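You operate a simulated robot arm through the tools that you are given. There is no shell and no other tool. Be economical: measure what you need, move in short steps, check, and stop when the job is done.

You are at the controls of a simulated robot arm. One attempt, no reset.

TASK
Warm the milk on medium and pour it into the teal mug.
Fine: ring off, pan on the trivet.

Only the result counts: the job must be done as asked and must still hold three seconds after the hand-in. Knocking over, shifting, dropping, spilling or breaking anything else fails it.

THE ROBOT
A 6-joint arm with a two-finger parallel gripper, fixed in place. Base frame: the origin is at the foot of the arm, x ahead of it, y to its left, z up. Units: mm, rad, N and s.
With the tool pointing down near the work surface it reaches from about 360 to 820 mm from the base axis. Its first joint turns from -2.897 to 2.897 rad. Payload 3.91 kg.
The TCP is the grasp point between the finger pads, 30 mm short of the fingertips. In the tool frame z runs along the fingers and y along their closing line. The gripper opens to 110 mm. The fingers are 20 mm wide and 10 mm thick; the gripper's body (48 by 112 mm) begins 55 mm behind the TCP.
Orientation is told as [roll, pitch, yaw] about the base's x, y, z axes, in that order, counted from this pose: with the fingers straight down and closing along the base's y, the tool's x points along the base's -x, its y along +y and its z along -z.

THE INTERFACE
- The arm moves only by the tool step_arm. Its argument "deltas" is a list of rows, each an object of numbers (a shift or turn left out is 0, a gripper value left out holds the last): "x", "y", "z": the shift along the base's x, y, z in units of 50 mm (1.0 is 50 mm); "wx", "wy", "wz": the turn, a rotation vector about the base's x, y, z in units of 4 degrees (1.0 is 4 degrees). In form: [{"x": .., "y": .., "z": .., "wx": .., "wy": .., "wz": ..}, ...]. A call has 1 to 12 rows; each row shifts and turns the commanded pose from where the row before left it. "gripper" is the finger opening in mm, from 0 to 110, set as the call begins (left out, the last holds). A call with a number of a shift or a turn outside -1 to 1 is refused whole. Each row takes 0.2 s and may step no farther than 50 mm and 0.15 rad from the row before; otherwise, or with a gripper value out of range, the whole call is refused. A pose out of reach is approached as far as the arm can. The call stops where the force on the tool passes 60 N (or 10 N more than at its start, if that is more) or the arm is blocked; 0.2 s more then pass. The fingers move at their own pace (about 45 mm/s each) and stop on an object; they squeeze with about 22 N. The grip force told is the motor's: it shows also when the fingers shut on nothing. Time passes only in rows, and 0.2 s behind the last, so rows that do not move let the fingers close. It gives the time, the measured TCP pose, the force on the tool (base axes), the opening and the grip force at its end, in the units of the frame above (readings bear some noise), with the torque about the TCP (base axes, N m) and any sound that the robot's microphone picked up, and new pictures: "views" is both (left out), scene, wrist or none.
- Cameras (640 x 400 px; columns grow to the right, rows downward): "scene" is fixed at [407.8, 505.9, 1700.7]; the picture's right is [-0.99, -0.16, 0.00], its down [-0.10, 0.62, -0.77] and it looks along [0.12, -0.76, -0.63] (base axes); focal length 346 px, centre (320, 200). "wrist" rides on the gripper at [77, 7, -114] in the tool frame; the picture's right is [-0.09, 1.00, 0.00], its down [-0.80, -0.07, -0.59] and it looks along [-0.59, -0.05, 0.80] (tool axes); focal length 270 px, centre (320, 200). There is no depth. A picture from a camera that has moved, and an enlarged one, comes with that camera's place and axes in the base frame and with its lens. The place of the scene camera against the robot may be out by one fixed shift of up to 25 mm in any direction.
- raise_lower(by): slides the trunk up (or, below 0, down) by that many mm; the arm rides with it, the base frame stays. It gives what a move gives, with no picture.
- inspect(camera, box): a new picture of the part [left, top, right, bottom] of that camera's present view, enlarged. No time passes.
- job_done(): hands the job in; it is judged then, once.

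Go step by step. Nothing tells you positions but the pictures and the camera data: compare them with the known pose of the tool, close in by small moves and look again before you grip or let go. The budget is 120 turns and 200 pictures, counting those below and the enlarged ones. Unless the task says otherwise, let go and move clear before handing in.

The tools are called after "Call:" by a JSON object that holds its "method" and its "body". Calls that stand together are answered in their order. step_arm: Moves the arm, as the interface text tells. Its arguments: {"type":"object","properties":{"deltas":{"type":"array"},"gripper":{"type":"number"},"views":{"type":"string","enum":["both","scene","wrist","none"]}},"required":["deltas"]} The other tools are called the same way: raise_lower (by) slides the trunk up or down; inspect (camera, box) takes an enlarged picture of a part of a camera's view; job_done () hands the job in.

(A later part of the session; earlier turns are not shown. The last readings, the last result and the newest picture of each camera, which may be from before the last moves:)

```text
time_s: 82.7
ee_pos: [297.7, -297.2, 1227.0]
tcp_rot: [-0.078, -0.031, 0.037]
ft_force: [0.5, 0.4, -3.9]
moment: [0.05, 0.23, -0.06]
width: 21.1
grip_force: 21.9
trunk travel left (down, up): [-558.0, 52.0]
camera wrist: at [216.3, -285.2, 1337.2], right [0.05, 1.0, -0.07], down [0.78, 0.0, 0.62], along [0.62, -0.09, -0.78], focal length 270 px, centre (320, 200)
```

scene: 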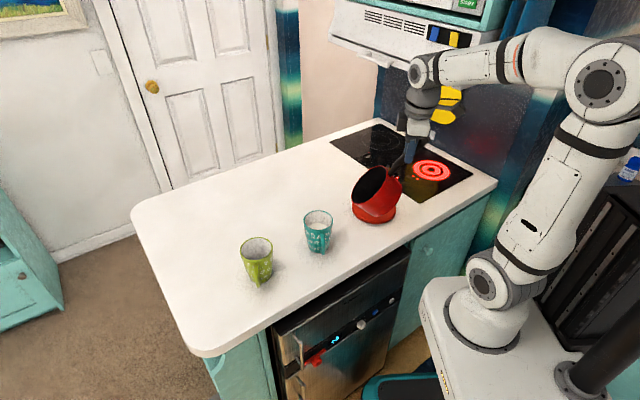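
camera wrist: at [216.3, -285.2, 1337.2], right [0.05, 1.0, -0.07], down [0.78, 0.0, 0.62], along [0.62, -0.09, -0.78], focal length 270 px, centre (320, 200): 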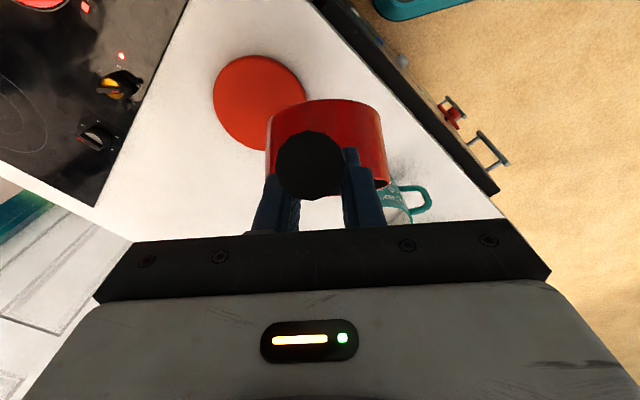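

Pan is near the trivet, still nose-down. I'll level it while moving back so it ends over the trivet.

Call:
{"method": "step_arm", "body": {"deltas": [{"wy": -1, "x": -0.19, "y": -0.2}, {"wy": -1, "x": -0.19, "y": -0.24}, {"wy": -1, "x": -0.19, "y": -0.24}, {"wy": -1, "x": -0.19, "y": -0.24}, {"wy": -1, "x": -0.19, "y": -0.24}, {"wy": -1, "x": -0.19, "y": -0.24}, {"wy": -1, "x": -0.19, "y": -0.24}, {"wy": -1, "x": -0.19, "y": -0.24}, {"wy": -1, "x": -0.19, "y": -0.24}, {"wy": -0.8, "x": -0.19, "y": -0.24}, {"wy": -0.4, "x": -0.1, "y": -0.15}]}}

Call:
{"method": "inspect", "body": {"camera": "scene", "box": [320, 80, 480, 240]}}

```text
time_s: 85.1
ee_pos: [195.3, -424.1, 1225.1]
tcp_rot: [-0.107, -0.743, 0.05]
ft_force: [-0.4, 0.5, -5.7]
moment: [0.03, 0.49, 0.0]
width: 21.1
grip_force: 21.9
trunk travel left (down, up): [-558.0, 52.0]
camera wrist: at [63.0, -411.7, 1256.4], right [0.09, 1.0, -0.02], down [0.19, 0.0, 0.98], along [0.98, -0.09, -0.19], focal length 270 px, centre (320, 200)
```

scene: 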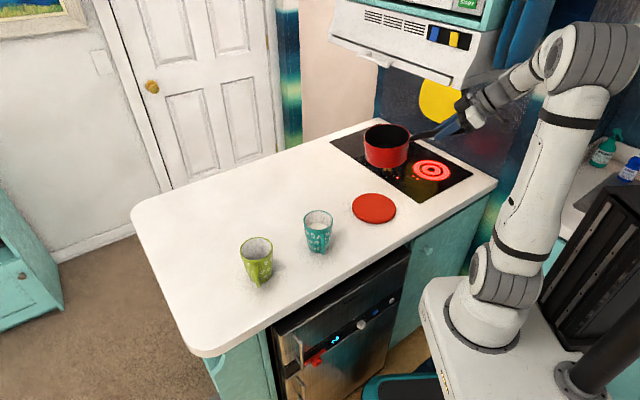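
wrist: 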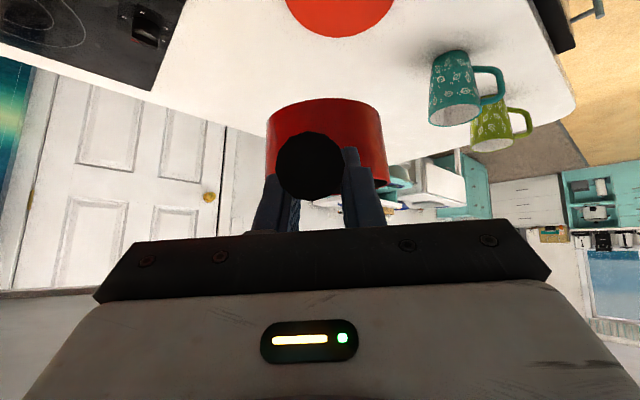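

```text
2.50 times, centred on (400, 160) of scene
camera zoom: at [407.8, 505.9, 1700.7], right [-0.99, -0.16, 0.0], down [-0.1, 0.62, -0.77], along [0.12, -0.76, -0.63], focal length 866 px, centre (120, 300)
```

zoom: 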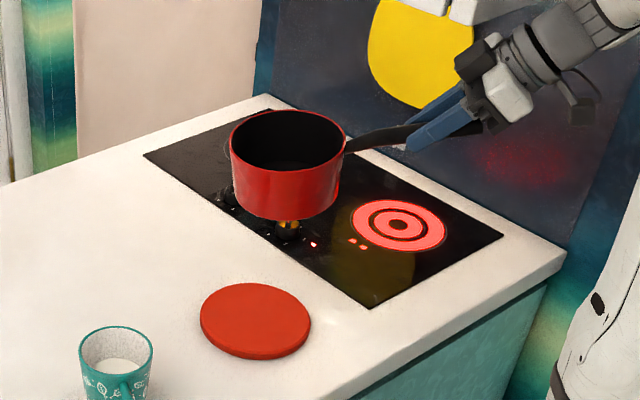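

The pan is level again, centre about (344,-430) with its bottom near z 1115. I'll lower it with the trunk, then shift to centre over the trivet.

Call:
{"method": "raise_lower", "body": {"by": -140}}

Call:
{"method": "step_arm", "body": {"deltas": [{"x": 0.2, "y": 0.25}, {"z": -0.2}]}}

Call:
{"method": "inspect", "body": {"camera": "scene", "box": [320, 100, 480, 240]}}

```text
time_s: 86.8
ee_pos: [196.6, -424.4, 1084.8]
tcp_rot: [-0.109, -0.74, 0.049]
ft_force: [-0.8, -0.7, -5.0]
moment: [0.0, 0.48, -0.05]
width: 21.0
grip_force: 21.9
trunk travel left (down, up): [-418.0, 192.0]
```

```text
time_s: 87.4
ee_pos: [206.5, -410.8, 1076.9]
tcp_rot: [-0.11, -0.74, 0.052]
ft_force: [-0.2, -0.5, -5.0]
moment: [0.07, 0.52, 0.04]
width: 21.1
grip_force: 21.9
trunk travel left (down, up): [-418.0, 192.0]
camera wrist: at [73.0, -398.4, 1106.8], right [0.09, 1.0, -0.02], down [0.19, 0.0, 0.98], along [0.98, -0.09, -0.19], focal length 270 px, centre (320, 200)
```

scene: 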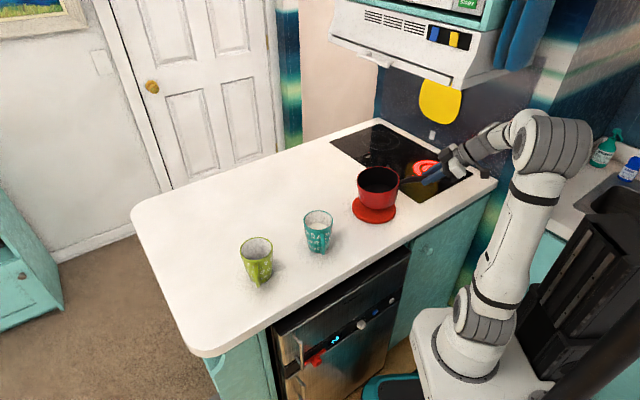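
wrist: 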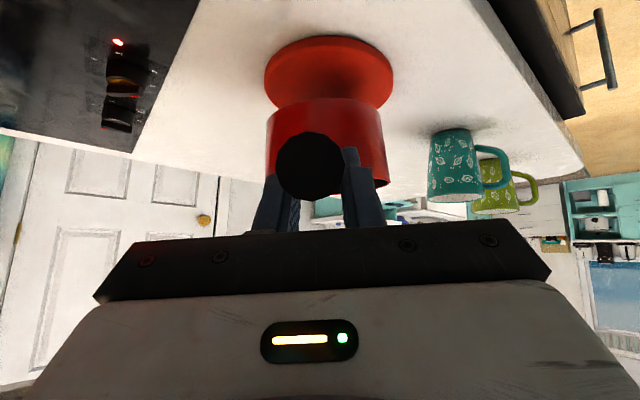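

```text
2.86 times, centred on (400, 170) of scene
camera zoom: at [407.8, 505.9, 1700.7], right [-0.99, -0.16, 0.0], down [-0.1, 0.62, -0.77], along [0.12, -0.76, -0.63], focal length 990 px, centre (91, 286)
```

zoom: 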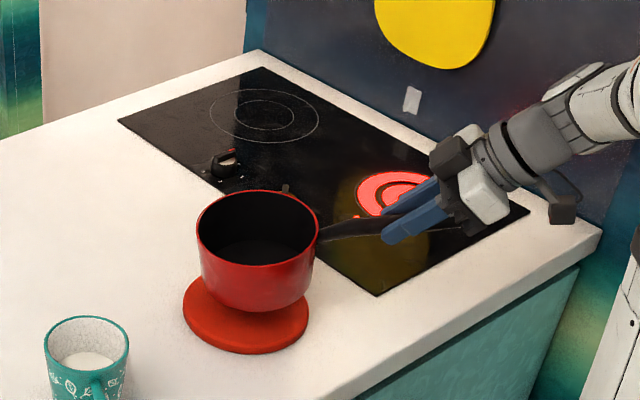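

Centred over the trivet in both views, bottom about 45 mm above it. Lowering gently.

Call:
{"method": "step_arm", "body": {"deltas": [{"z": -0.3}, {"z": -0.2}, {"z": -0.15}], "views": "none"}}

Call:
{"method": "inspect", "body": {"camera": "scene", "box": [320, 130, 440, 240]}}

```text
time_s: 88.2
ee_pos: [207.3, -411.5, 1044.0]
tcp_rot: [-0.113, -0.742, 0.051]
ft_force: [-1.8, -0.7, 0.1]
moment: [0.13, -0.27, 0.01]
width: 21.1
grip_force: 21.9
trunk travel left (down, up): [-418.0, 192.0]
```

```text
3.64 times, centred on (380, 185) of scene
camera zoom: at [407.8, 505.9, 1700.7], right [-0.99, -0.16, 0.0], down [-0.1, 0.62, -0.77], along [0.12, -0.76, -0.63], focal length 1260 px, centre (102, 254)
```

zoom: 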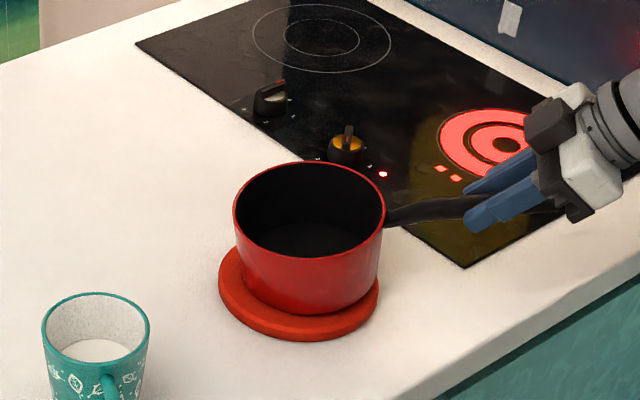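

It has touched down (weight gone), but sits about 8 mm off-centre. I'll lift slightly, nudge it to centre and set it down again.

Call:
{"method": "step_arm", "body": {"deltas": [{"z": 0.25}, {"x": 0.14, "y": 0.12}, {"z": -0.15}, {"z": -0.12}], "views": "wrist"}}

Call:
{"method": "inspect", "body": {"camera": "scene", "box": [320, 130, 440, 240]}}

```text
time_s: 89.2
ee_pos: [212.8, -405.1, 1042.8]
tcp_rot: [-0.112, -0.741, 0.052]
ft_force: [-2.4, -0.4, 1.9]
moment: [0.09, -0.46, -0.04]
width: 21.0
grip_force: 21.9
trunk travel left (down, up): [-418.0, 192.0]
camera wrist: at [80.0, -392.9, 1073.8], right [0.09, 1.0, -0.02], down [0.19, 0.01, 0.98], along [0.98, -0.09, -0.18], focal length 270 px, centre (320, 200)
```

wrist: 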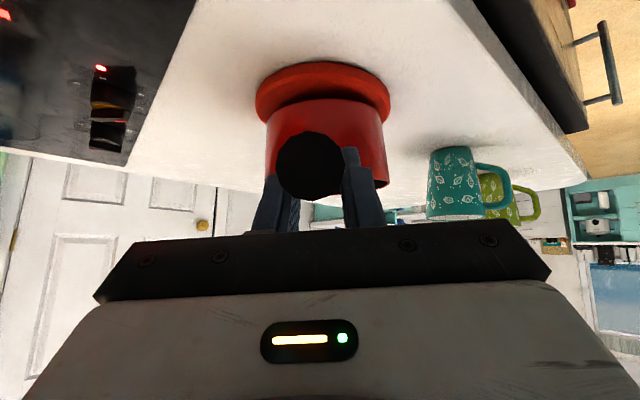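

```text
3.64 times, centred on (380, 185) of scene
camera zoom: at [407.8, 505.9, 1700.7], right [-0.99, -0.16, 0.0], down [-0.1, 0.62, -0.77], along [0.12, -0.76, -0.63], focal length 1260 px, centre (102, 254)
```

zoom: 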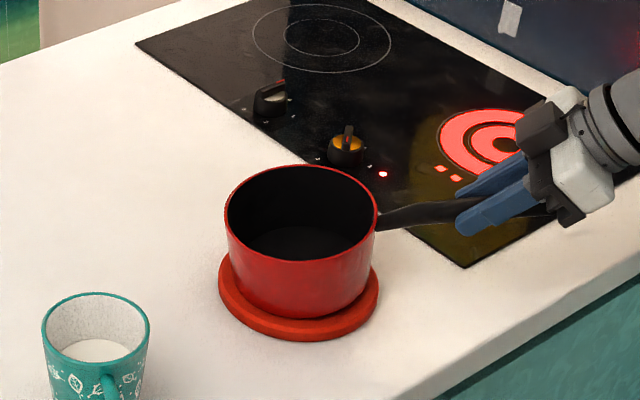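

Centred on the trivet. Releasing and backing out along the finger direction.

Call:
{"method": "step_arm", "body": {"deltas": [{"z": 0}, {"z": 0}, {"z": 0}], "gripper": 60, "views": "none"}}

Call:
{"method": "step_arm", "body": {"deltas": [{"x": -0.3, "z": 0.35}, {"x": -0.5, "z": 0.55}, {"x": -0.4, "z": 0.5}]}}

Call:
{"method": "inspect", "body": {"camera": "scene", "box": [320, 130, 440, 240]}}

```text
time_s: 90.0
ee_pos: [213.8, -406.7, 1042.6]
tcp_rot: [-0.11, -0.74, 0.051]
ft_force: [-0.5, -0.4, -0.3]
moment: [-0.01, -0.02, -0.01]
width: 59.8
grip_force: 0.1
trunk travel left (down, up): [-418.0, 192.0]
```

```text
time_s: 90.8
ee_pos: [152.7, -404.7, 1113.8]
tcp_rot: [-0.109, -0.744, 0.052]
ft_force: [-0.1, 0.5, -0.9]
moment: [0.0, 0.01, 0.0]
width: 60.1
grip_force: 0.0
trunk travel left (down, up): [-418.0, 192.0]
camera wrist: at [20.2, -392.4, 1144.1], right [0.09, 1.0, -0.02], down [0.19, 0.0, 0.98], along [0.98, -0.09, -0.19], focal length 270 px, centre (320, 200)
```

scene: 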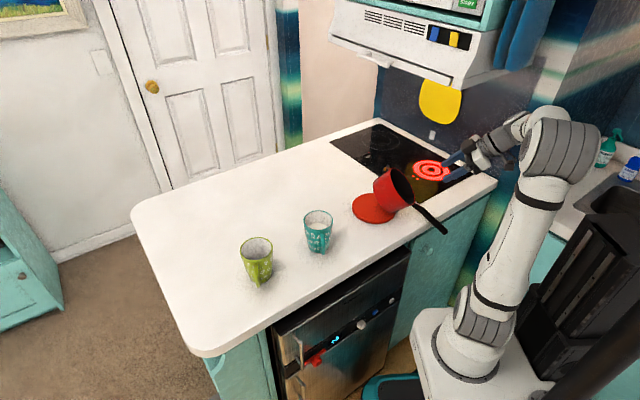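
wrist: 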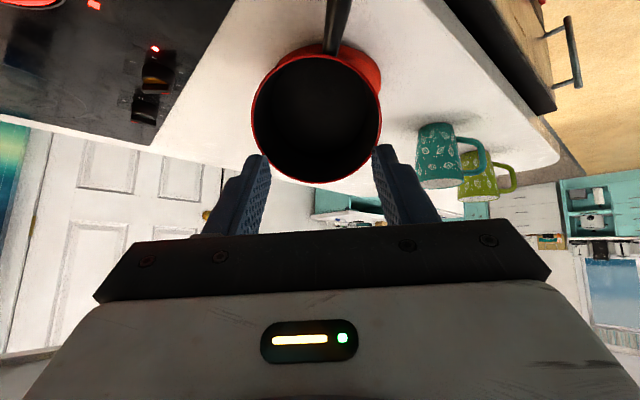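

```text
3.64 times, centred on (380, 185) of scene
camera zoom: at [407.8, 505.9, 1700.7], right [-0.99, -0.16, 0.0], down [-0.1, 0.62, -0.77], along [0.12, -0.76, -0.63], focal length 1260 px, centre (102, 254)
```

zoom: 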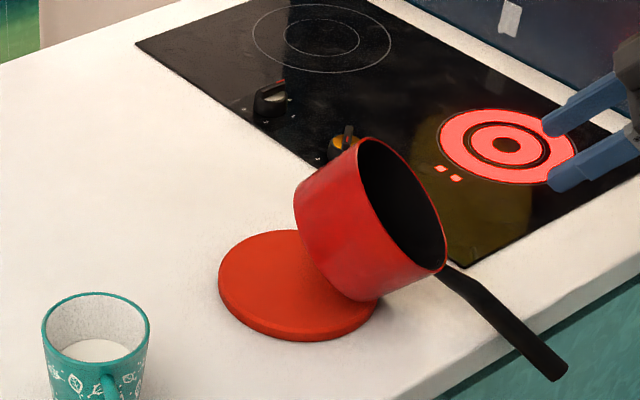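

The pan has tipped over on release and may still be moving. I'll take one still row to see where it ends up.

Call:
{"method": "step_arm", "body": {"deltas": [{"z": 0}]}}

Call:
{"method": "inspect", "body": {"camera": "scene", "box": [320, 130, 480, 250]}}

```text
time_s: 91.2
ee_pos: [153.5, -405.7, 1114.2]
tcp_rot: [-0.111, -0.74, 0.05]
ft_force: [-0.6, -0.2, 0.4]
moment: [0.0, 0.0, 0.0]
width: 59.9
grip_force: 0.0
trunk travel left (down, up): [-418.0, 192.0]
camera wrist: at [20.5, -392.5, 1143.9], right [0.09, 1.0, -0.02], down [0.19, 0.0, 0.98], along [0.98, -0.09, -0.19], focal length 270 px, centre (320, 200)
```

scene: 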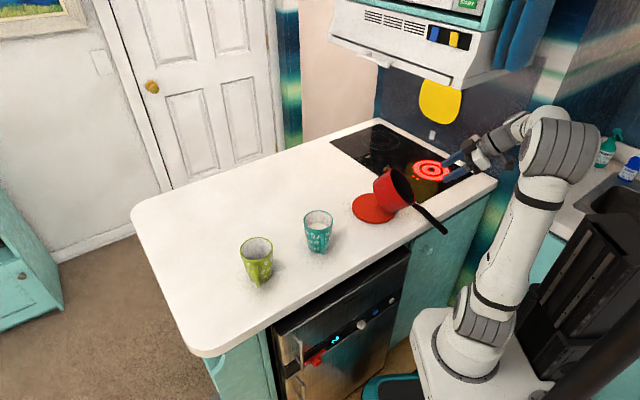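
wrist: 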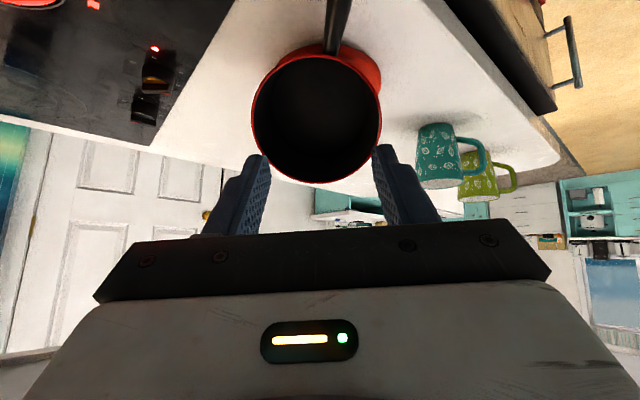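

```text
3.33 times, centred on (400, 190) of scene
camera zoom: at [407.8, 505.9, 1700.7], right [-0.99, -0.16, 0.0], down [-0.1, 0.62, -0.77], along [0.12, -0.76, -0.63], focal length 1155 px, centre (53, 233)
```

zoom: 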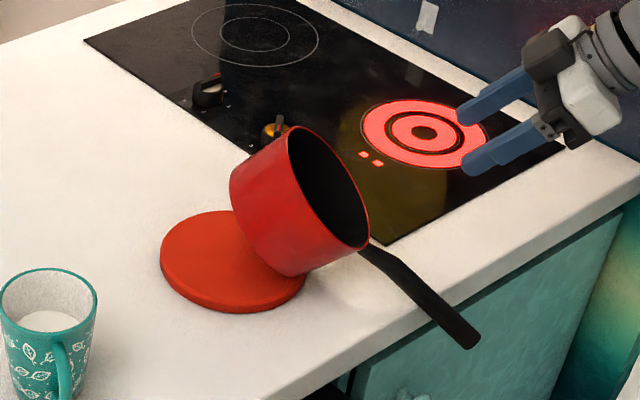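

The pan has come to rest leaning on the trivet, its handle over the counter edge; it is empty, so nothing spilt, and the mug and trivet haven't moved. I'll straighten the tool and look at the handle properly before picking it up again.

Call:
{"method": "step_arm", "body": {"deltas": [{"z": 0.5, "x": -0.2, "wy": 1}, {"wy": 1, "z": 0.3}, {"wy": 1, "wx": 0.3}, {"wy": 1, "wx": 0.3}, {"wy": 1, "wx": 0.3}, {"wy": 1, "wx": 0.3}, {"wy": 1, "wx": 0.3}, {"wy": 1, "wz": -0.5}, {"wy": 1, "wz": -0.7}, {"wy": 0.9, "wz": -1}, {"wy": 0.5, "wz": -1}, {"wz": -1}], "views": "none"}}

Call:
{"method": "step_arm", "body": {"deltas": [{"wz": -1}, {"wz": -1}, {"wz": -1}, {"wz": -1}, {"wz": -1}]}}

Call:
{"method": "inspect", "body": {"camera": "scene", "box": [340, 150, 480, 250]}}

```text
time_s: 93.8
ee_pos: [142.4, -405.5, 1152.9]
tcp_rot: [0.001, -0.017, -0.3]
ft_force: [-0.6, -0.2, 0.1]
moment: [-0.05, 0.01, -0.02]
width: 59.8
grip_force: 0.0
trunk travel left (down, up): [-418.0, 192.0]
```

```text
time_s: 95.0
ee_pos: [143.1, -404.5, 1152.2]
tcp_rot: [0.0, -0.017, -0.649]
ft_force: [0.2, 0.4, -0.3]
moment: [0.01, -0.01, -0.01]
width: 59.9
grip_force: 0.0
trunk travel left (down, up): [-418.0, 192.0]
camera wrist: at [85.2, -352.3, 1265.2], right [0.67, 0.74, 0.0], down [0.59, -0.53, 0.61], along [0.45, -0.41, -0.79], focal length 270 px, centre (320, 200)
```

scene: 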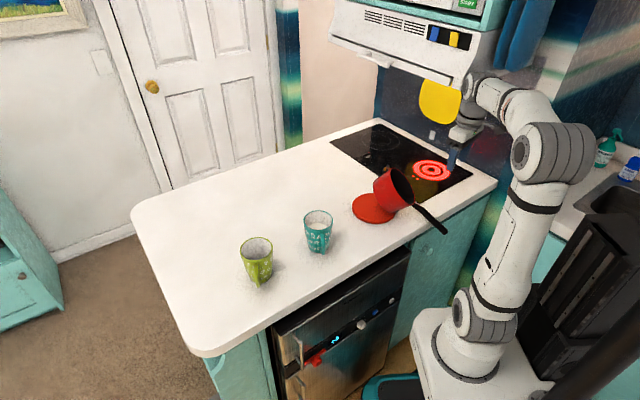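
wrist: 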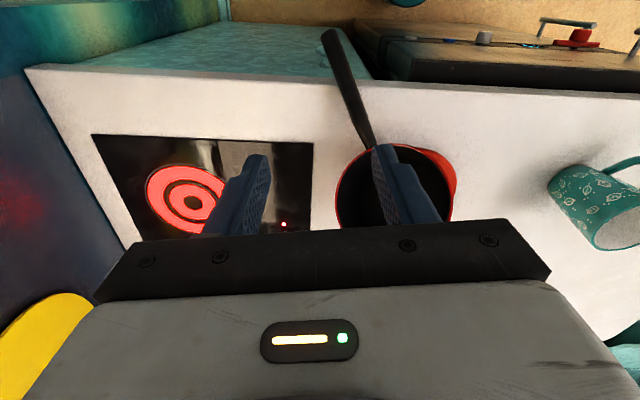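

```text
4.00 times, centred on (410, 200) of scene
camera zoom: at [407.8, 505.9, 1700.7], right [-0.99, -0.16, 0.0], down [-0.1, 0.62, -0.77], along [0.12, -0.76, -0.63], focal length 1386 px, centre (-40, 200)
```

zoom: 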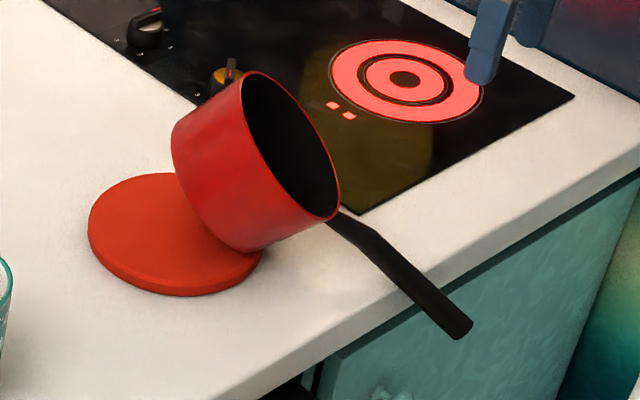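

I place the handle from its root (229,-407,960) sloping down to its end (116,-370,885), resting over the counter edge. I'll line the fingers up square to it, from above and behind.

Call:
{"method": "step_arm", "body": {"deltas": [{"wz": 1}, {"wz": 1}, {"wz": 1}, {"wz": 1}, {"wz": 0.8, "wx": -0.3, "wy": -0.9}, {"wx": -0.3, "wy": -0.9, "y": 0.3, "z": -0.3}, {"wx": -0.3, "wy": -0.9, "y": 0.2, "z": -0.4}, {"wx": -0.3, "wy": -0.9, "z": -0.4}, {"wx": -0.3, "wy": -0.9, "z": -0.4}, {"wx": -0.3, "wy": -0.95, "z": -0.4}, {"wx": -0.3, "wy": -0.95, "z": -0.3}, {"wx": -0.3, "wy": -0.95}]}}

Call:
{"method": "inspect", "body": {"camera": "scene", "box": [360, 130, 500, 250]}}

```text
time_s: 97.6
ee_pos: [144.4, -380.6, 1042.8]
tcp_rot: [0.001, -0.559, -0.314]
ft_force: [-0.1, -0.1, -0.3]
moment: [0.01, -0.02, -0.01]
width: 59.9
grip_force: 0.0
trunk travel left (down, up): [-418.0, 192.0]
camera wrist: at [26.1, -335.3, 1098.3], right [0.38, 0.93, 0.05], down [0.32, -0.18, 0.93], along [0.87, -0.34, -0.37], focal length 270 px, centre (320, 200)
```

scene: 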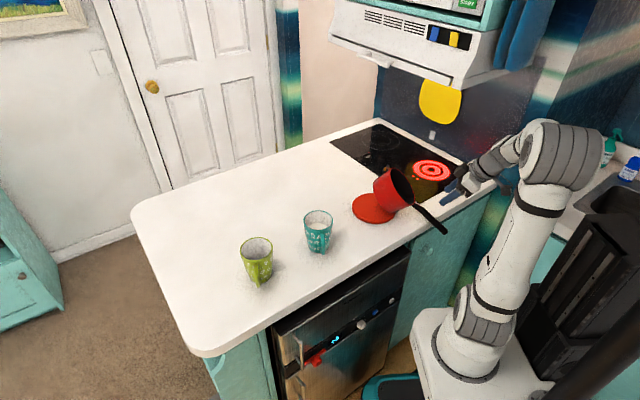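
wrist: 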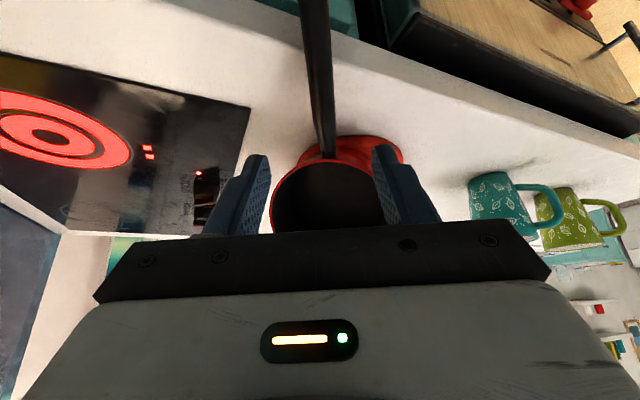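

```text
3.33 times, centred on (430, 190) of scene
camera zoom: at [407.8, 505.9, 1700.7], right [-0.99, -0.16, 0.0], down [-0.1, 0.62, -0.77], along [0.12, -0.76, -0.63], focal length 1155 px, centre (-47, 233)
```

zoom: 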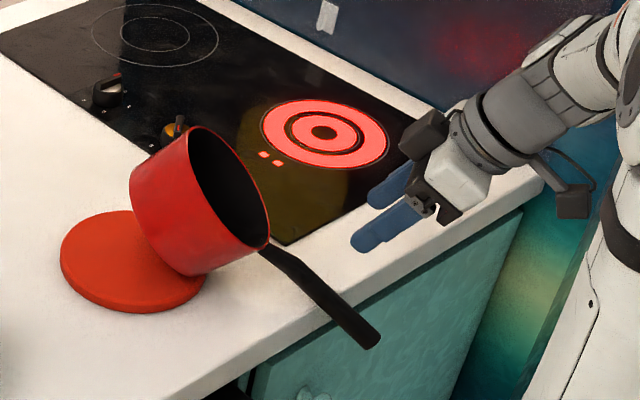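

The handle runs straight between the fingers in the wrist view, as predicted. Moving in along the finger direction to about 45 mm from the rim, then gripping.

Call:
{"method": "step_arm", "body": {"deltas": [{"x": 0.22, "y": -0.065, "z": -0.49}, {"x": 0.22, "y": -0.065, "z": -0.49}, {"x": 0.22, "y": -0.065, "z": -0.49}, {"x": 0.21, "y": -0.065, "z": -0.46}]}}

Call:
{"method": "inspect", "body": {"camera": "scene", "box": [360, 130, 500, 250]}}

```text
time_s: 98.6
ee_pos: [187.0, -395.1, 945.7]
tcp_rot: [-0.001, -0.557, -0.313]
ft_force: [-0.2, -0.2, -0.6]
moment: [0.0, 0.01, 0.0]
width: 60.1
grip_force: 0.1
trunk travel left (down, up): [-418.0, 192.0]
camera wrist: at [69.4, -348.2, 1000.9], right [0.38, 0.93, 0.05], down [0.33, -0.18, 0.93], along [0.87, -0.34, -0.37], focal length 270 px, centre (320, 200)
```

scene: 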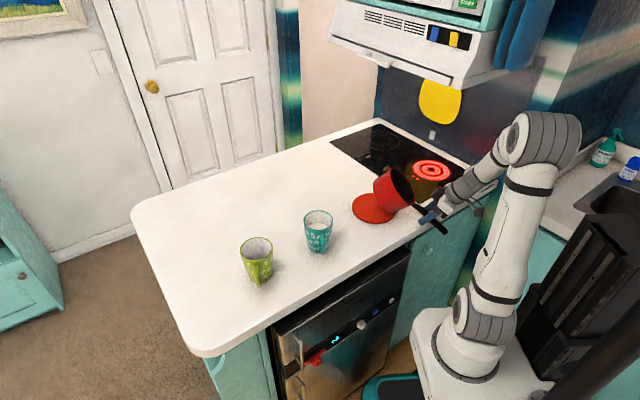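
wrist: 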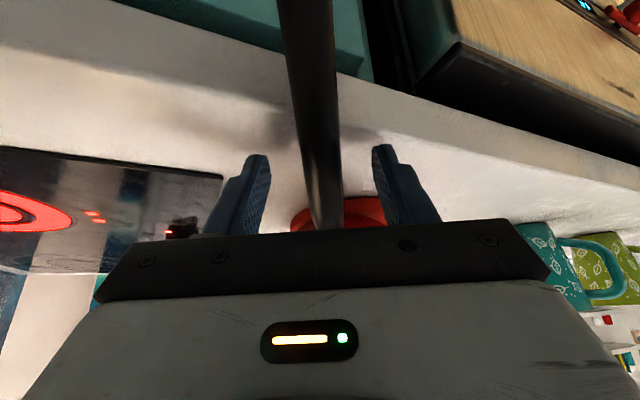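

```text
3.33 times, centred on (430, 190) of scene
camera zoom: at [407.8, 505.9, 1700.7], right [-0.99, -0.16, 0.0], down [-0.1, 0.62, -0.77], along [0.12, -0.76, -0.63], focal length 1155 px, centre (-47, 233)
```

zoom: 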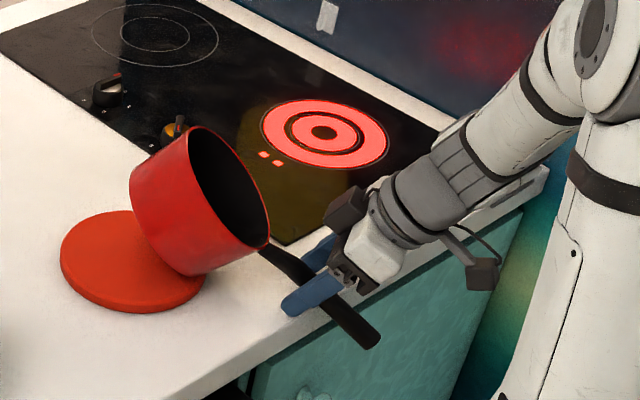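

Straddling the handle well. Closing, then a small lift.

Call:
{"method": "step_arm", "body": {"deltas": [{"z": 0}, {"z": 0}, {"z": 0}, {"z": 0}], "gripper": 0, "views": "none"}}

Call:
{"method": "step_arm", "body": {"deltas": [{"z": 0.2}, {"z": 0.3}, {"z": 0.4}]}}

Call:
{"method": "inspect", "body": {"camera": "scene", "box": [340, 120, 480, 240]}}

```text
time_s: 99.6
ee_pos: [186.8, -392.6, 946.1]
tcp_rot: [0.001, -0.556, -0.313]
ft_force: [0.1, 2.4, -0.1]
moment: [0.0, -0.05, 0.19]
width: 20.8
grip_force: 21.6
trunk travel left (down, up): [-418.0, 192.0]
```

```text
time_s: 100.4
ee_pos: [186.2, -394.4, 991.1]
tcp_rot: [0.0, -0.557, -0.312]
ft_force: [0.2, 0.2, -4.5]
moment: [0.08, 0.41, -0.02]
width: 21.1
grip_force: 22.8
trunk travel left (down, up): [-418.0, 192.0]
camera wrist: at [69.2, -347.8, 1046.9], right [0.38, 0.92, 0.05], down [0.33, -0.18, 0.93], along [0.87, -0.34, -0.37], focal length 270 px, centre (320, 200)
```

scene: 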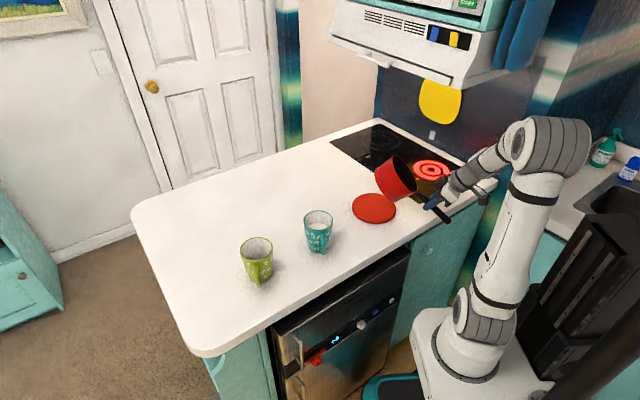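
wrist: 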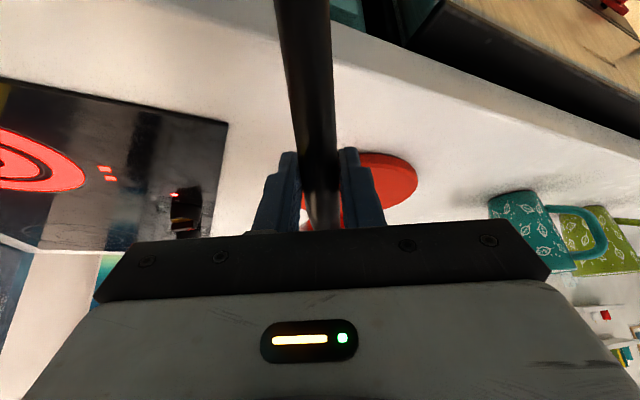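

```text
3.33 times, centred on (410, 180) of scene
camera zoom: at [407.8, 505.9, 1700.7], right [-0.99, -0.16, 0.0], down [-0.1, 0.62, -0.77], along [0.12, -0.76, -0.63], focal length 1155 px, centre (20, 267)
```

zoom: 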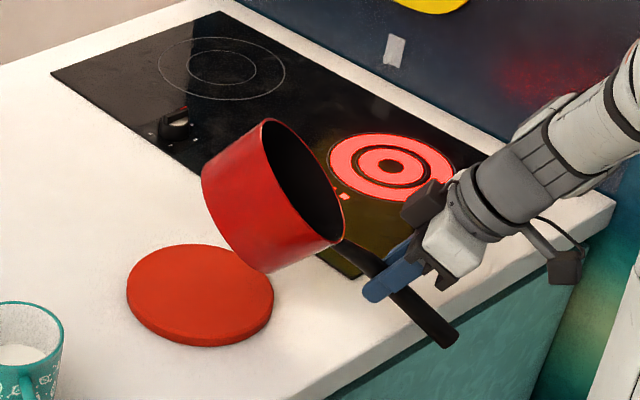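

Firmly held. Now I'll rotate it level (about 46°) while rising and moving over the trivet.

Call:
{"method": "step_arm", "body": {"deltas": [{"z": 0.4, "wx": 0.15, "wy": 0.5}, {"z": 0.4, "wx": 0.3, "wy": 0.9}, {"z": 0.4, "wx": 0.3, "wy": 0.9}, {"z": 0.2, "wx": 0.3, "wy": 0.9, "x": 0.1}, {"wx": 0.3, "wy": 0.9, "x": 0.15}, {"wx": 0.3, "wy": 0.9, "x": 0.15}, {"wx": 0.3, "wy": 0.9, "x": 0.15}, {"wx": 0.3, "wy": 0.9, "x": 0.15, "y": 0.1}, {"wx": 0.3, "wy": 0.9, "x": 0.15, "y": 0.1}, {"wx": 0.3, "wy": 0.9, "x": 0.15, "y": 0.1}, {"wx": 0.3, "wy": 0.9, "x": 0.1}, {"wx": 0.15, "wy": 0.5}]}}

Call:
{"method": "inspect", "body": {"camera": "scene", "box": [320, 100, 460, 230]}}

```text
time_s: 103.0
ee_pos: [243.0, -377.1, 1061.8]
tcp_rot: [0.003, 0.18, -0.311]
ft_force: [1.0, -0.2, -4.5]
moment: [0.1, 0.38, -0.02]
width: 20.9
grip_force: 22.1
trunk travel left (down, up): [-418.0, 192.0]
camera wrist: at [192.0, -355.1, 1186.8], right [0.39, 0.92, -0.01], down [0.83, -0.34, 0.44], along [0.4, -0.18, -0.9], focal length 270 px, centre (320, 200)
```

scene: 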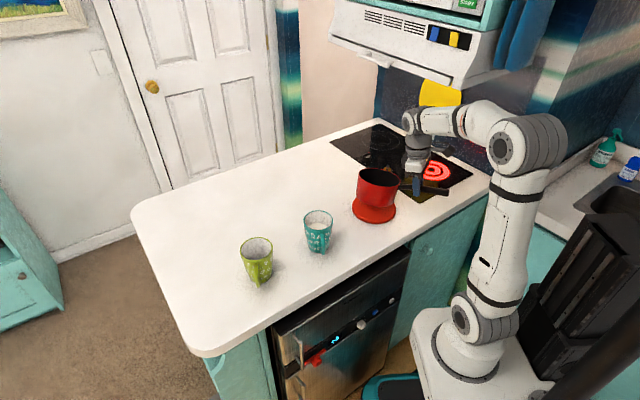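
wrist: 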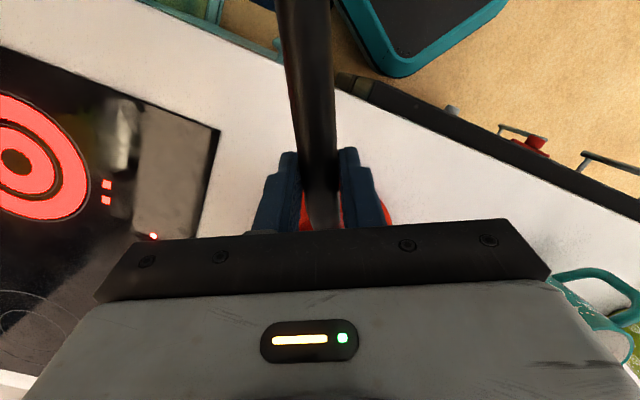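

```text
3.08 times, centred on (390, 165) of scene
camera zoom: at [407.8, 505.9, 1700.7], right [-0.99, -0.16, 0.0], down [-0.1, 0.62, -0.77], along [0.12, -0.76, -0.63], focal length 1066 px, centre (105, 308)
```

zoom: 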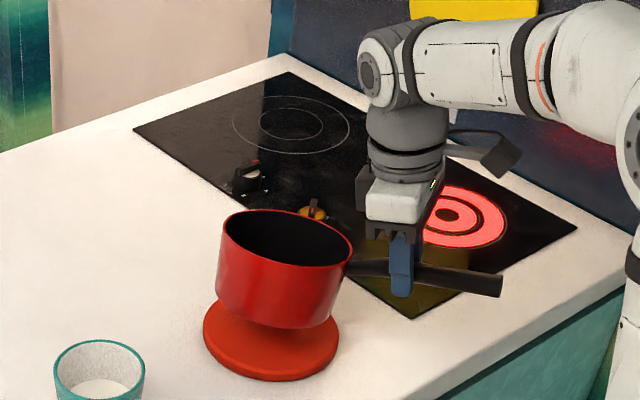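

Almost level; about 10° of sideways lean remains. I'll correct that and check again.

Call:
{"method": "step_arm", "body": {"deltas": [{"wx": -0.5, "wy": 0.45}, {"wx": -0.5, "wy": 0.47}, {"wx": -0.5, "wy": 0.47}, {"wx": -0.5, "wy": 0.47}]}}

Call:
{"method": "inspect", "body": {"camera": "scene", "box": [320, 100, 460, 230]}}

```text
time_s: 104.0
ee_pos: [243.3, -378.6, 1061.4]
tcp_rot: [-0.176, 0.254, -0.351]
ft_force: [-0.4, -0.8, -4.4]
moment: [0.11, 0.29, 0.01]
width: 20.8
grip_force: 22.4
trunk travel left (down, up): [-418.0, 192.0]
camera wrist: at [208.3, -337.3, 1187.4], right [0.38, 0.91, -0.19], down [0.88, -0.29, 0.38], along [0.29, -0.31, -0.91], focal length 270 px, centre (320, 200)
```

scene: 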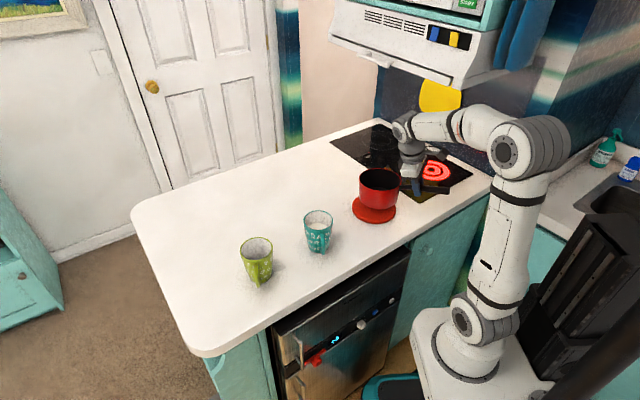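
wrist: 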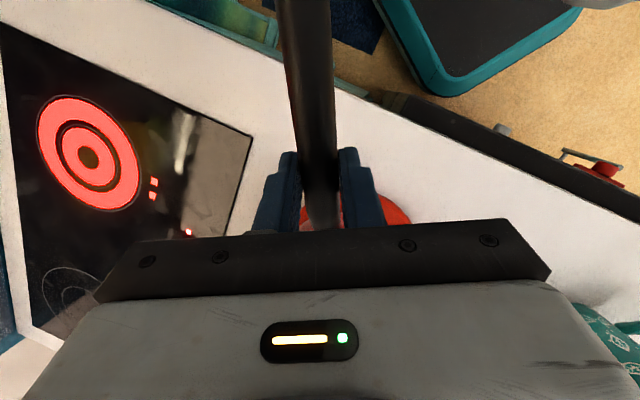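

```text
3.08 times, centred on (390, 165) of scene
camera zoom: at [407.8, 505.9, 1700.7], right [-0.99, -0.16, 0.0], down [-0.1, 0.62, -0.77], along [0.12, -0.76, -0.63], focal length 1066 px, centre (105, 308)
```

zoom: 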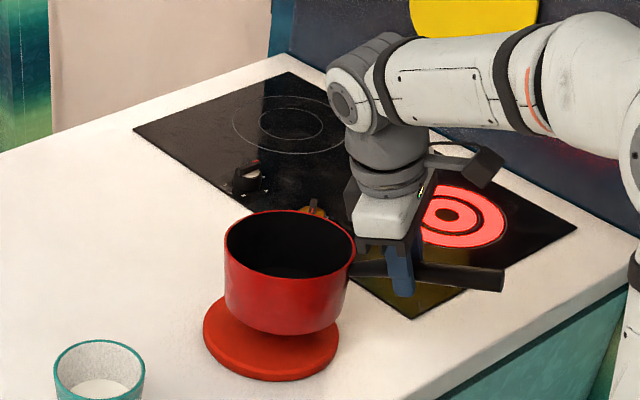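

Level now. A 12 mm shift in x centres it, then down gently.

Call:
{"method": "step_arm", "body": {"deltas": [{"x": 0.24, "y": -0.04}, {"z": -0.3}, {"z": -0.25}, {"z": -0.15}], "views": "none"}}

Call:
{"method": "inspect", "body": {"camera": "scene", "box": [320, 130, 440, 240]}}

```text
time_s: 105.0
ee_pos: [253.5, -381.2, 1027.1]
tcp_rot: [-0.175, 0.255, -0.351]
ft_force: [-1.4, 2.1, 0.4]
moment: [-0.1, -0.18, 0.06]
width: 21.0
grip_force: 22.5
trunk travel left (down, up): [-418.0, 192.0]
```

```text
3.64 times, centred on (380, 185) of scene
camera zoom: at [407.8, 505.9, 1700.7], right [-0.99, -0.16, 0.0], down [-0.1, 0.62, -0.77], along [0.12, -0.76, -0.63], focal length 1260 px, centre (102, 254)
```

zoom: 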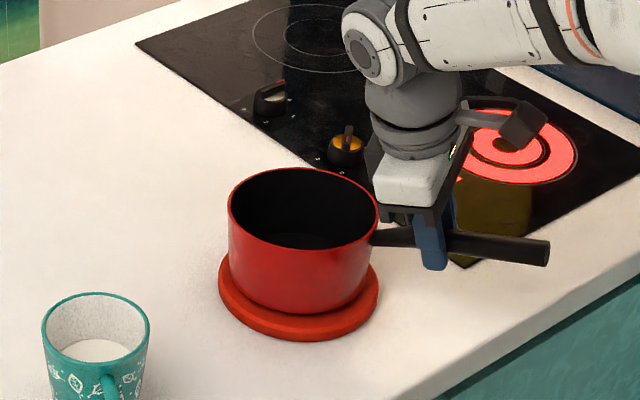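

It's standing on the trivet and centred. I'll open the fingers only, without moving, and check that it stays.

Call:
{"method": "step_arm", "body": {"deltas": [{"z": 0}, {"z": 0}], "gripper": 45, "views": "wrist"}}

Call:
{"method": "inspect", "body": {"camera": "scene", "box": [320, 130, 440, 240]}}

```text
time_s: 105.6
ee_pos: [252.9, -380.4, 1025.8]
tcp_rot: [-0.174, 0.256, -0.352]
ft_force: [0.3, 0.8, -0.4]
moment: [-0.03, -0.04, 0.02]
width: 45.0
grip_force: 0.0
trunk travel left (down, up): [-418.0, 192.0]
camera wrist: at [219.9, -339.2, 1152.7], right [0.38, 0.91, -0.19], down [0.88, -0.29, 0.38], along [0.29, -0.31, -0.91], focal length 270 px, centre (320, 200)
```

wrist: 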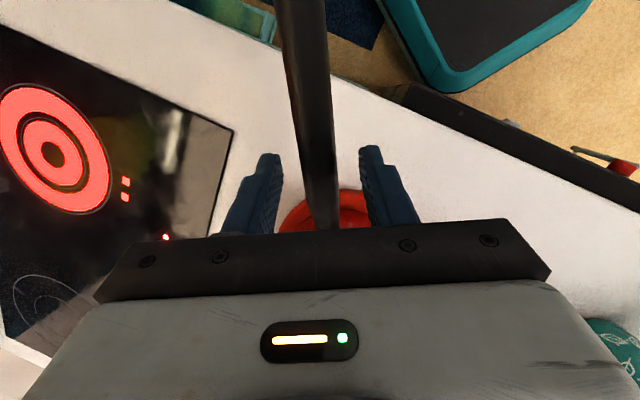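

```text
3.64 times, centred on (380, 185) of scene
camera zoom: at [407.8, 505.9, 1700.7], right [-0.99, -0.16, 0.0], down [-0.1, 0.62, -0.77], along [0.12, -0.76, -0.63], focal length 1260 px, centre (102, 254)
```

zoom: 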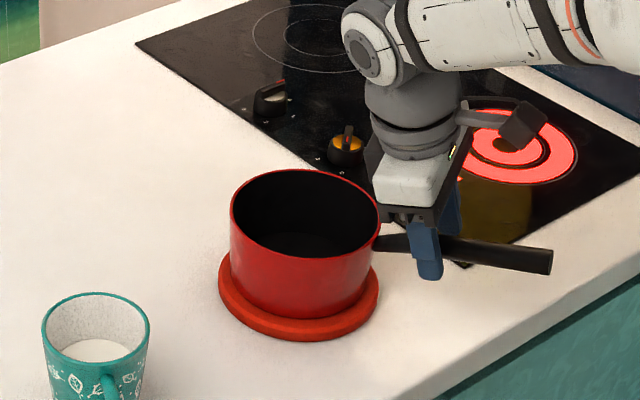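

It stands steadily on the trivet. Opening a bit wider and withdrawing exactly along the finger axis.

Call:
{"method": "step_arm", "body": {"deltas": [{"z": 0}, {"x": 0.12, "y": 0.03, "z": 0.4}, {"x": 0.12, "y": 0.03, "z": 0.4}, {"x": 0.1, "y": 0.03, "z": 0.35}, {"z": 0.5}], "gripper": 62}}

Call:
{"method": "inspect", "body": {"camera": "scene", "box": [320, 130, 440, 240]}}

```text
time_s: 106.8
ee_pos: [270.8, -375.3, 1108.4]
tcp_rot: [-0.174, 0.256, -0.351]
ft_force: [0.4, -0.2, -0.4]
moment: [-0.01, 0.02, 0.01]
width: 62.0
grip_force: 0.1
trunk travel left (down, up): [-418.0, 192.0]
camera wrist: at [236.9, -334.4, 1235.5], right [0.38, 0.91, -0.19], down [0.88, -0.29, 0.38], along [0.29, -0.31, -0.91], focal length 270 px, centre (320, 200)
```

scene: 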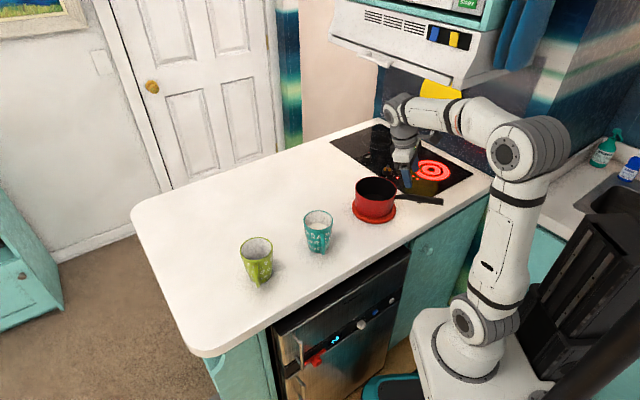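
wrist: 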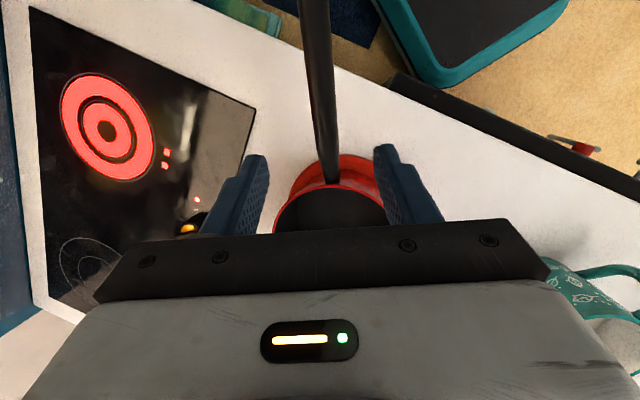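

```text
3.64 times, centred on (380, 185) of scene
camera zoom: at [407.8, 505.9, 1700.7], right [-0.99, -0.16, 0.0], down [-0.1, 0.62, -0.77], along [0.12, -0.76, -0.63], focal length 1260 px, centre (102, 254)
```

zoom: 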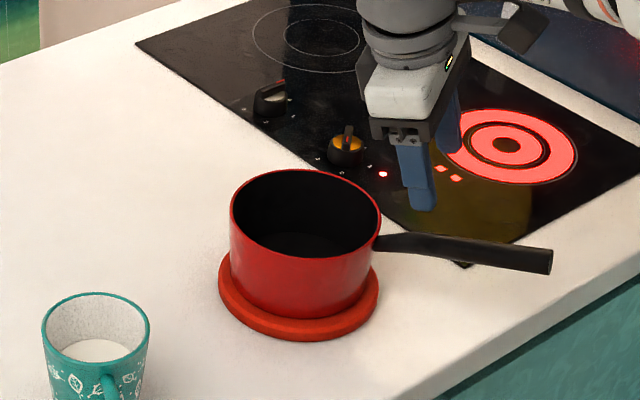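

The pan stands on the trivet and the milk is in the mug. Last job is the ring: I'll straighten the tool and go round to the knob, staying low under the hood.

Call:
{"method": "step_arm", "body": {"deltas": [{"wx": 0.22, "wy": -0.86, "x": -0.2, "y": -0.3}, {"wx": 0.22, "wy": -0.86, "x": -0.2, "y": -0.4, "z": -0.2}, {"wx": 0.22, "wy": -0.86, "x": -0.1, "y": -0.4, "z": -0.25}, {"wx": 0.22, "wy": -0.86, "y": -0.4, "z": -0.25}, {"wx": 0.22, "wy": -0.86, "y": -0.5, "z": -0.25}, {"wz": -1, "y": -0.6, "z": -0.3}, {"wz": -1, "y": -0.6, "z": -0.3}, {"wz": -1, "y": -0.4, "z": -0.3}]}}

```text
time_s: 108.6
ee_pos: [244.7, -557.1, 1016.4]
tcp_rot: [-0.002, -0.003, -0.539]
ft_force: [-0.5, -0.1, 0.3]
moment: [0.02, -0.02, -0.02]
width: 62.0
grip_force: 0.1
trunk travel left (down, up): [-418.0, 192.0]
camera wrist: at [183.5, -510.8, 1130.1], right [0.59, 0.81, 0.0], down [0.65, -0.47, 0.6], along [0.48, -0.35, -0.8], focal length 270 px, centre (320, 200)
```

scene: 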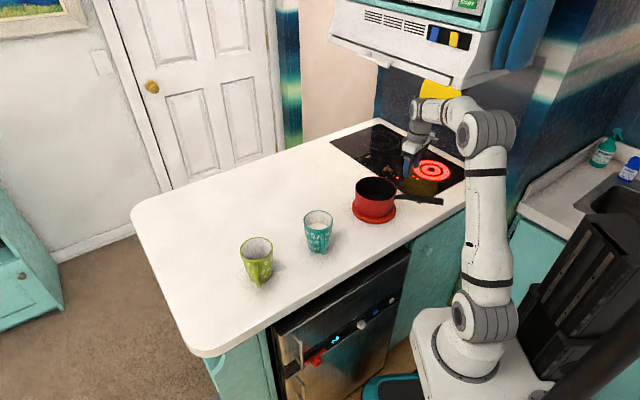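
wrist: 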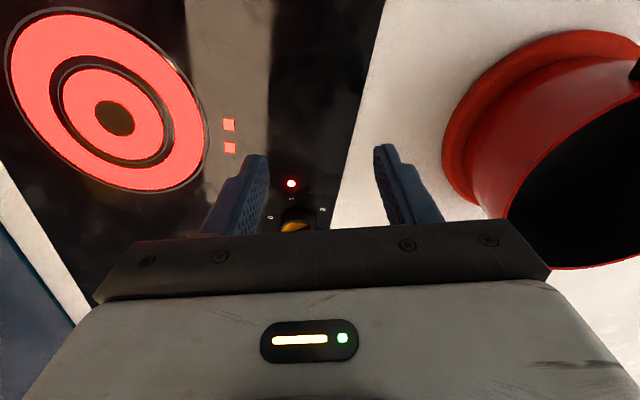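

Straight and low. Moving over the knob and turning to the same grip yaw as before.

Call:
{"method": "step_arm", "body": {"deltas": [{"wz": -1, "x": 0.2, "y": -0.2}, {"wz": -1, "x": 0.2, "y": -0.2}, {"wz": -1, "x": 0.2, "y": -0.2}, {"wz": -1, "x": 0.2, "y": -0.2}, {"wz": -1, "x": 0.2, "y": -0.2}, {"wz": -1, "x": 0.2, "y": -0.2}, {"wz": -1, "x": 0.2, "y": -0.2}, {"wz": -1, "x": 0.15, "y": -0.2}, {"wz": -1, "y": -0.06}, {"wz": -1}, {"wz": -1}, {"wz": -1}], "gripper": 70, "views": "none"}}

Call:
{"method": "step_arm", "body": {"deltas": [{"wz": -1}, {"wz": -1}, {"wz": -1}, {"wz": -0.7}]}}

```text
time_s: 111.2
ee_pos: [324.6, -640.0, 1016.4]
tcp_rot: [-0.001, -0.005, -1.379]
ft_force: [0.0, 0.2, 0.0]
moment: [-0.04, -0.02, -0.03]
width: 70.2
grip_force: 0.0
trunk travel left (down, up): [-418.0, 192.0]
```

```text
time_s: 112.2
ee_pos: [323.9, -638.1, 1016.4]
tcp_rot: [-0.002, -0.003, -1.636]
ft_force: [1.1, -0.1, -1.1]
moment: [-0.02, -0.02, 0.0]
width: 69.8
grip_force: 0.1
trunk travel left (down, up): [-418.0, 192.0]
camera wrist: at [336.0, -562.0, 1129.6], right [0.99, -0.15, 0.0], down [-0.12, -0.79, 0.6], along [-0.09, -0.59, -0.8], focal length 270 px, centre (320, 200)
```

scene: 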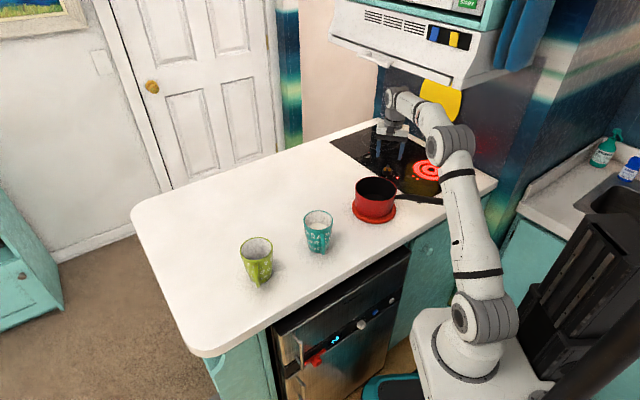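
wrist: 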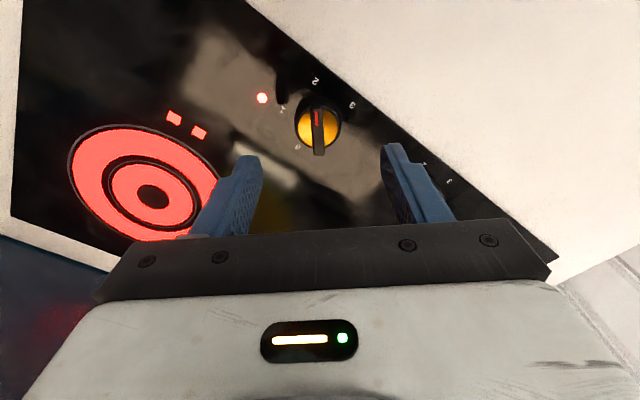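

Aligned over the knob. Descending and gripping.

Call:
{"method": "step_arm", "body": {"deltas": [{"z": -0.5, "x": -0.03, "y": -0.04}, {"z": -0.5}, {"z": -0.3}], "views": "none"}}

Call:
{"method": "step_arm", "body": {"deltas": [{"z": 0}, {"z": 0}, {"z": 0}, {"z": 0}], "gripper": 0, "views": "none"}}

Call:
{"method": "step_arm", "body": {"deltas": [{"wz": 1}, {"wz": 1}, {"wz": 1}, {"wz": 1}, {"wz": 1}, {"wz": 1}, {"wz": 1}, {"wz": 1}, {"wz": 1}, {"wz": 1}, {"wz": 1}, {"wz": 1}], "views": "wrist"}}

```text
time_s: 113.0
ee_pos: [322.6, -640.8, 950.0]
tcp_rot: [-0.001, -0.001, -1.635]
ft_force: [-0.2, -0.1, 0.6]
moment: [-0.01, 0.01, -0.02]
width: 70.1
grip_force: 0.1
trunk travel left (down, up): [-418.0, 192.0]
```

```text
time_s: 114.0
ee_pos: [321.7, -640.8, 951.9]
tcp_rot: [-0.001, 0.0, -1.635]
ft_force: [-4.7, 2.0, -2.0]
moment: [-0.03, 0.24, -0.02]
width: 36.8
grip_force: 45.7
trunk travel left (down, up): [-418.0, 192.0]
```

```text
time_s: 116.6
ee_pos: [322.3, -640.9, 950.6]
tcp_rot: [-0.003, -0.001, -0.796]
ft_force: [-0.5, 4.9, -5.3]
moment: [0.11, -0.03, -0.03]
width: 36.5
grip_force: 44.4
trunk travel left (down, up): [-418.0, 192.0]
camera wrist: at [273.8, -580.3, 1064.5], right [0.77, 0.63, 0.0], down [0.51, -0.62, 0.6], along [0.38, -0.46, -0.8], focal length 270 px, centre (320, 200)
```

wrist: 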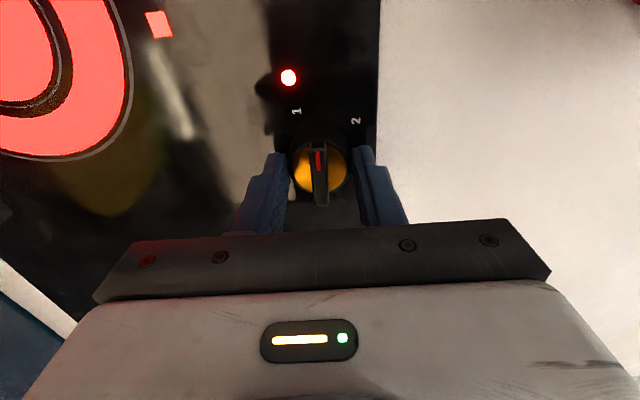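

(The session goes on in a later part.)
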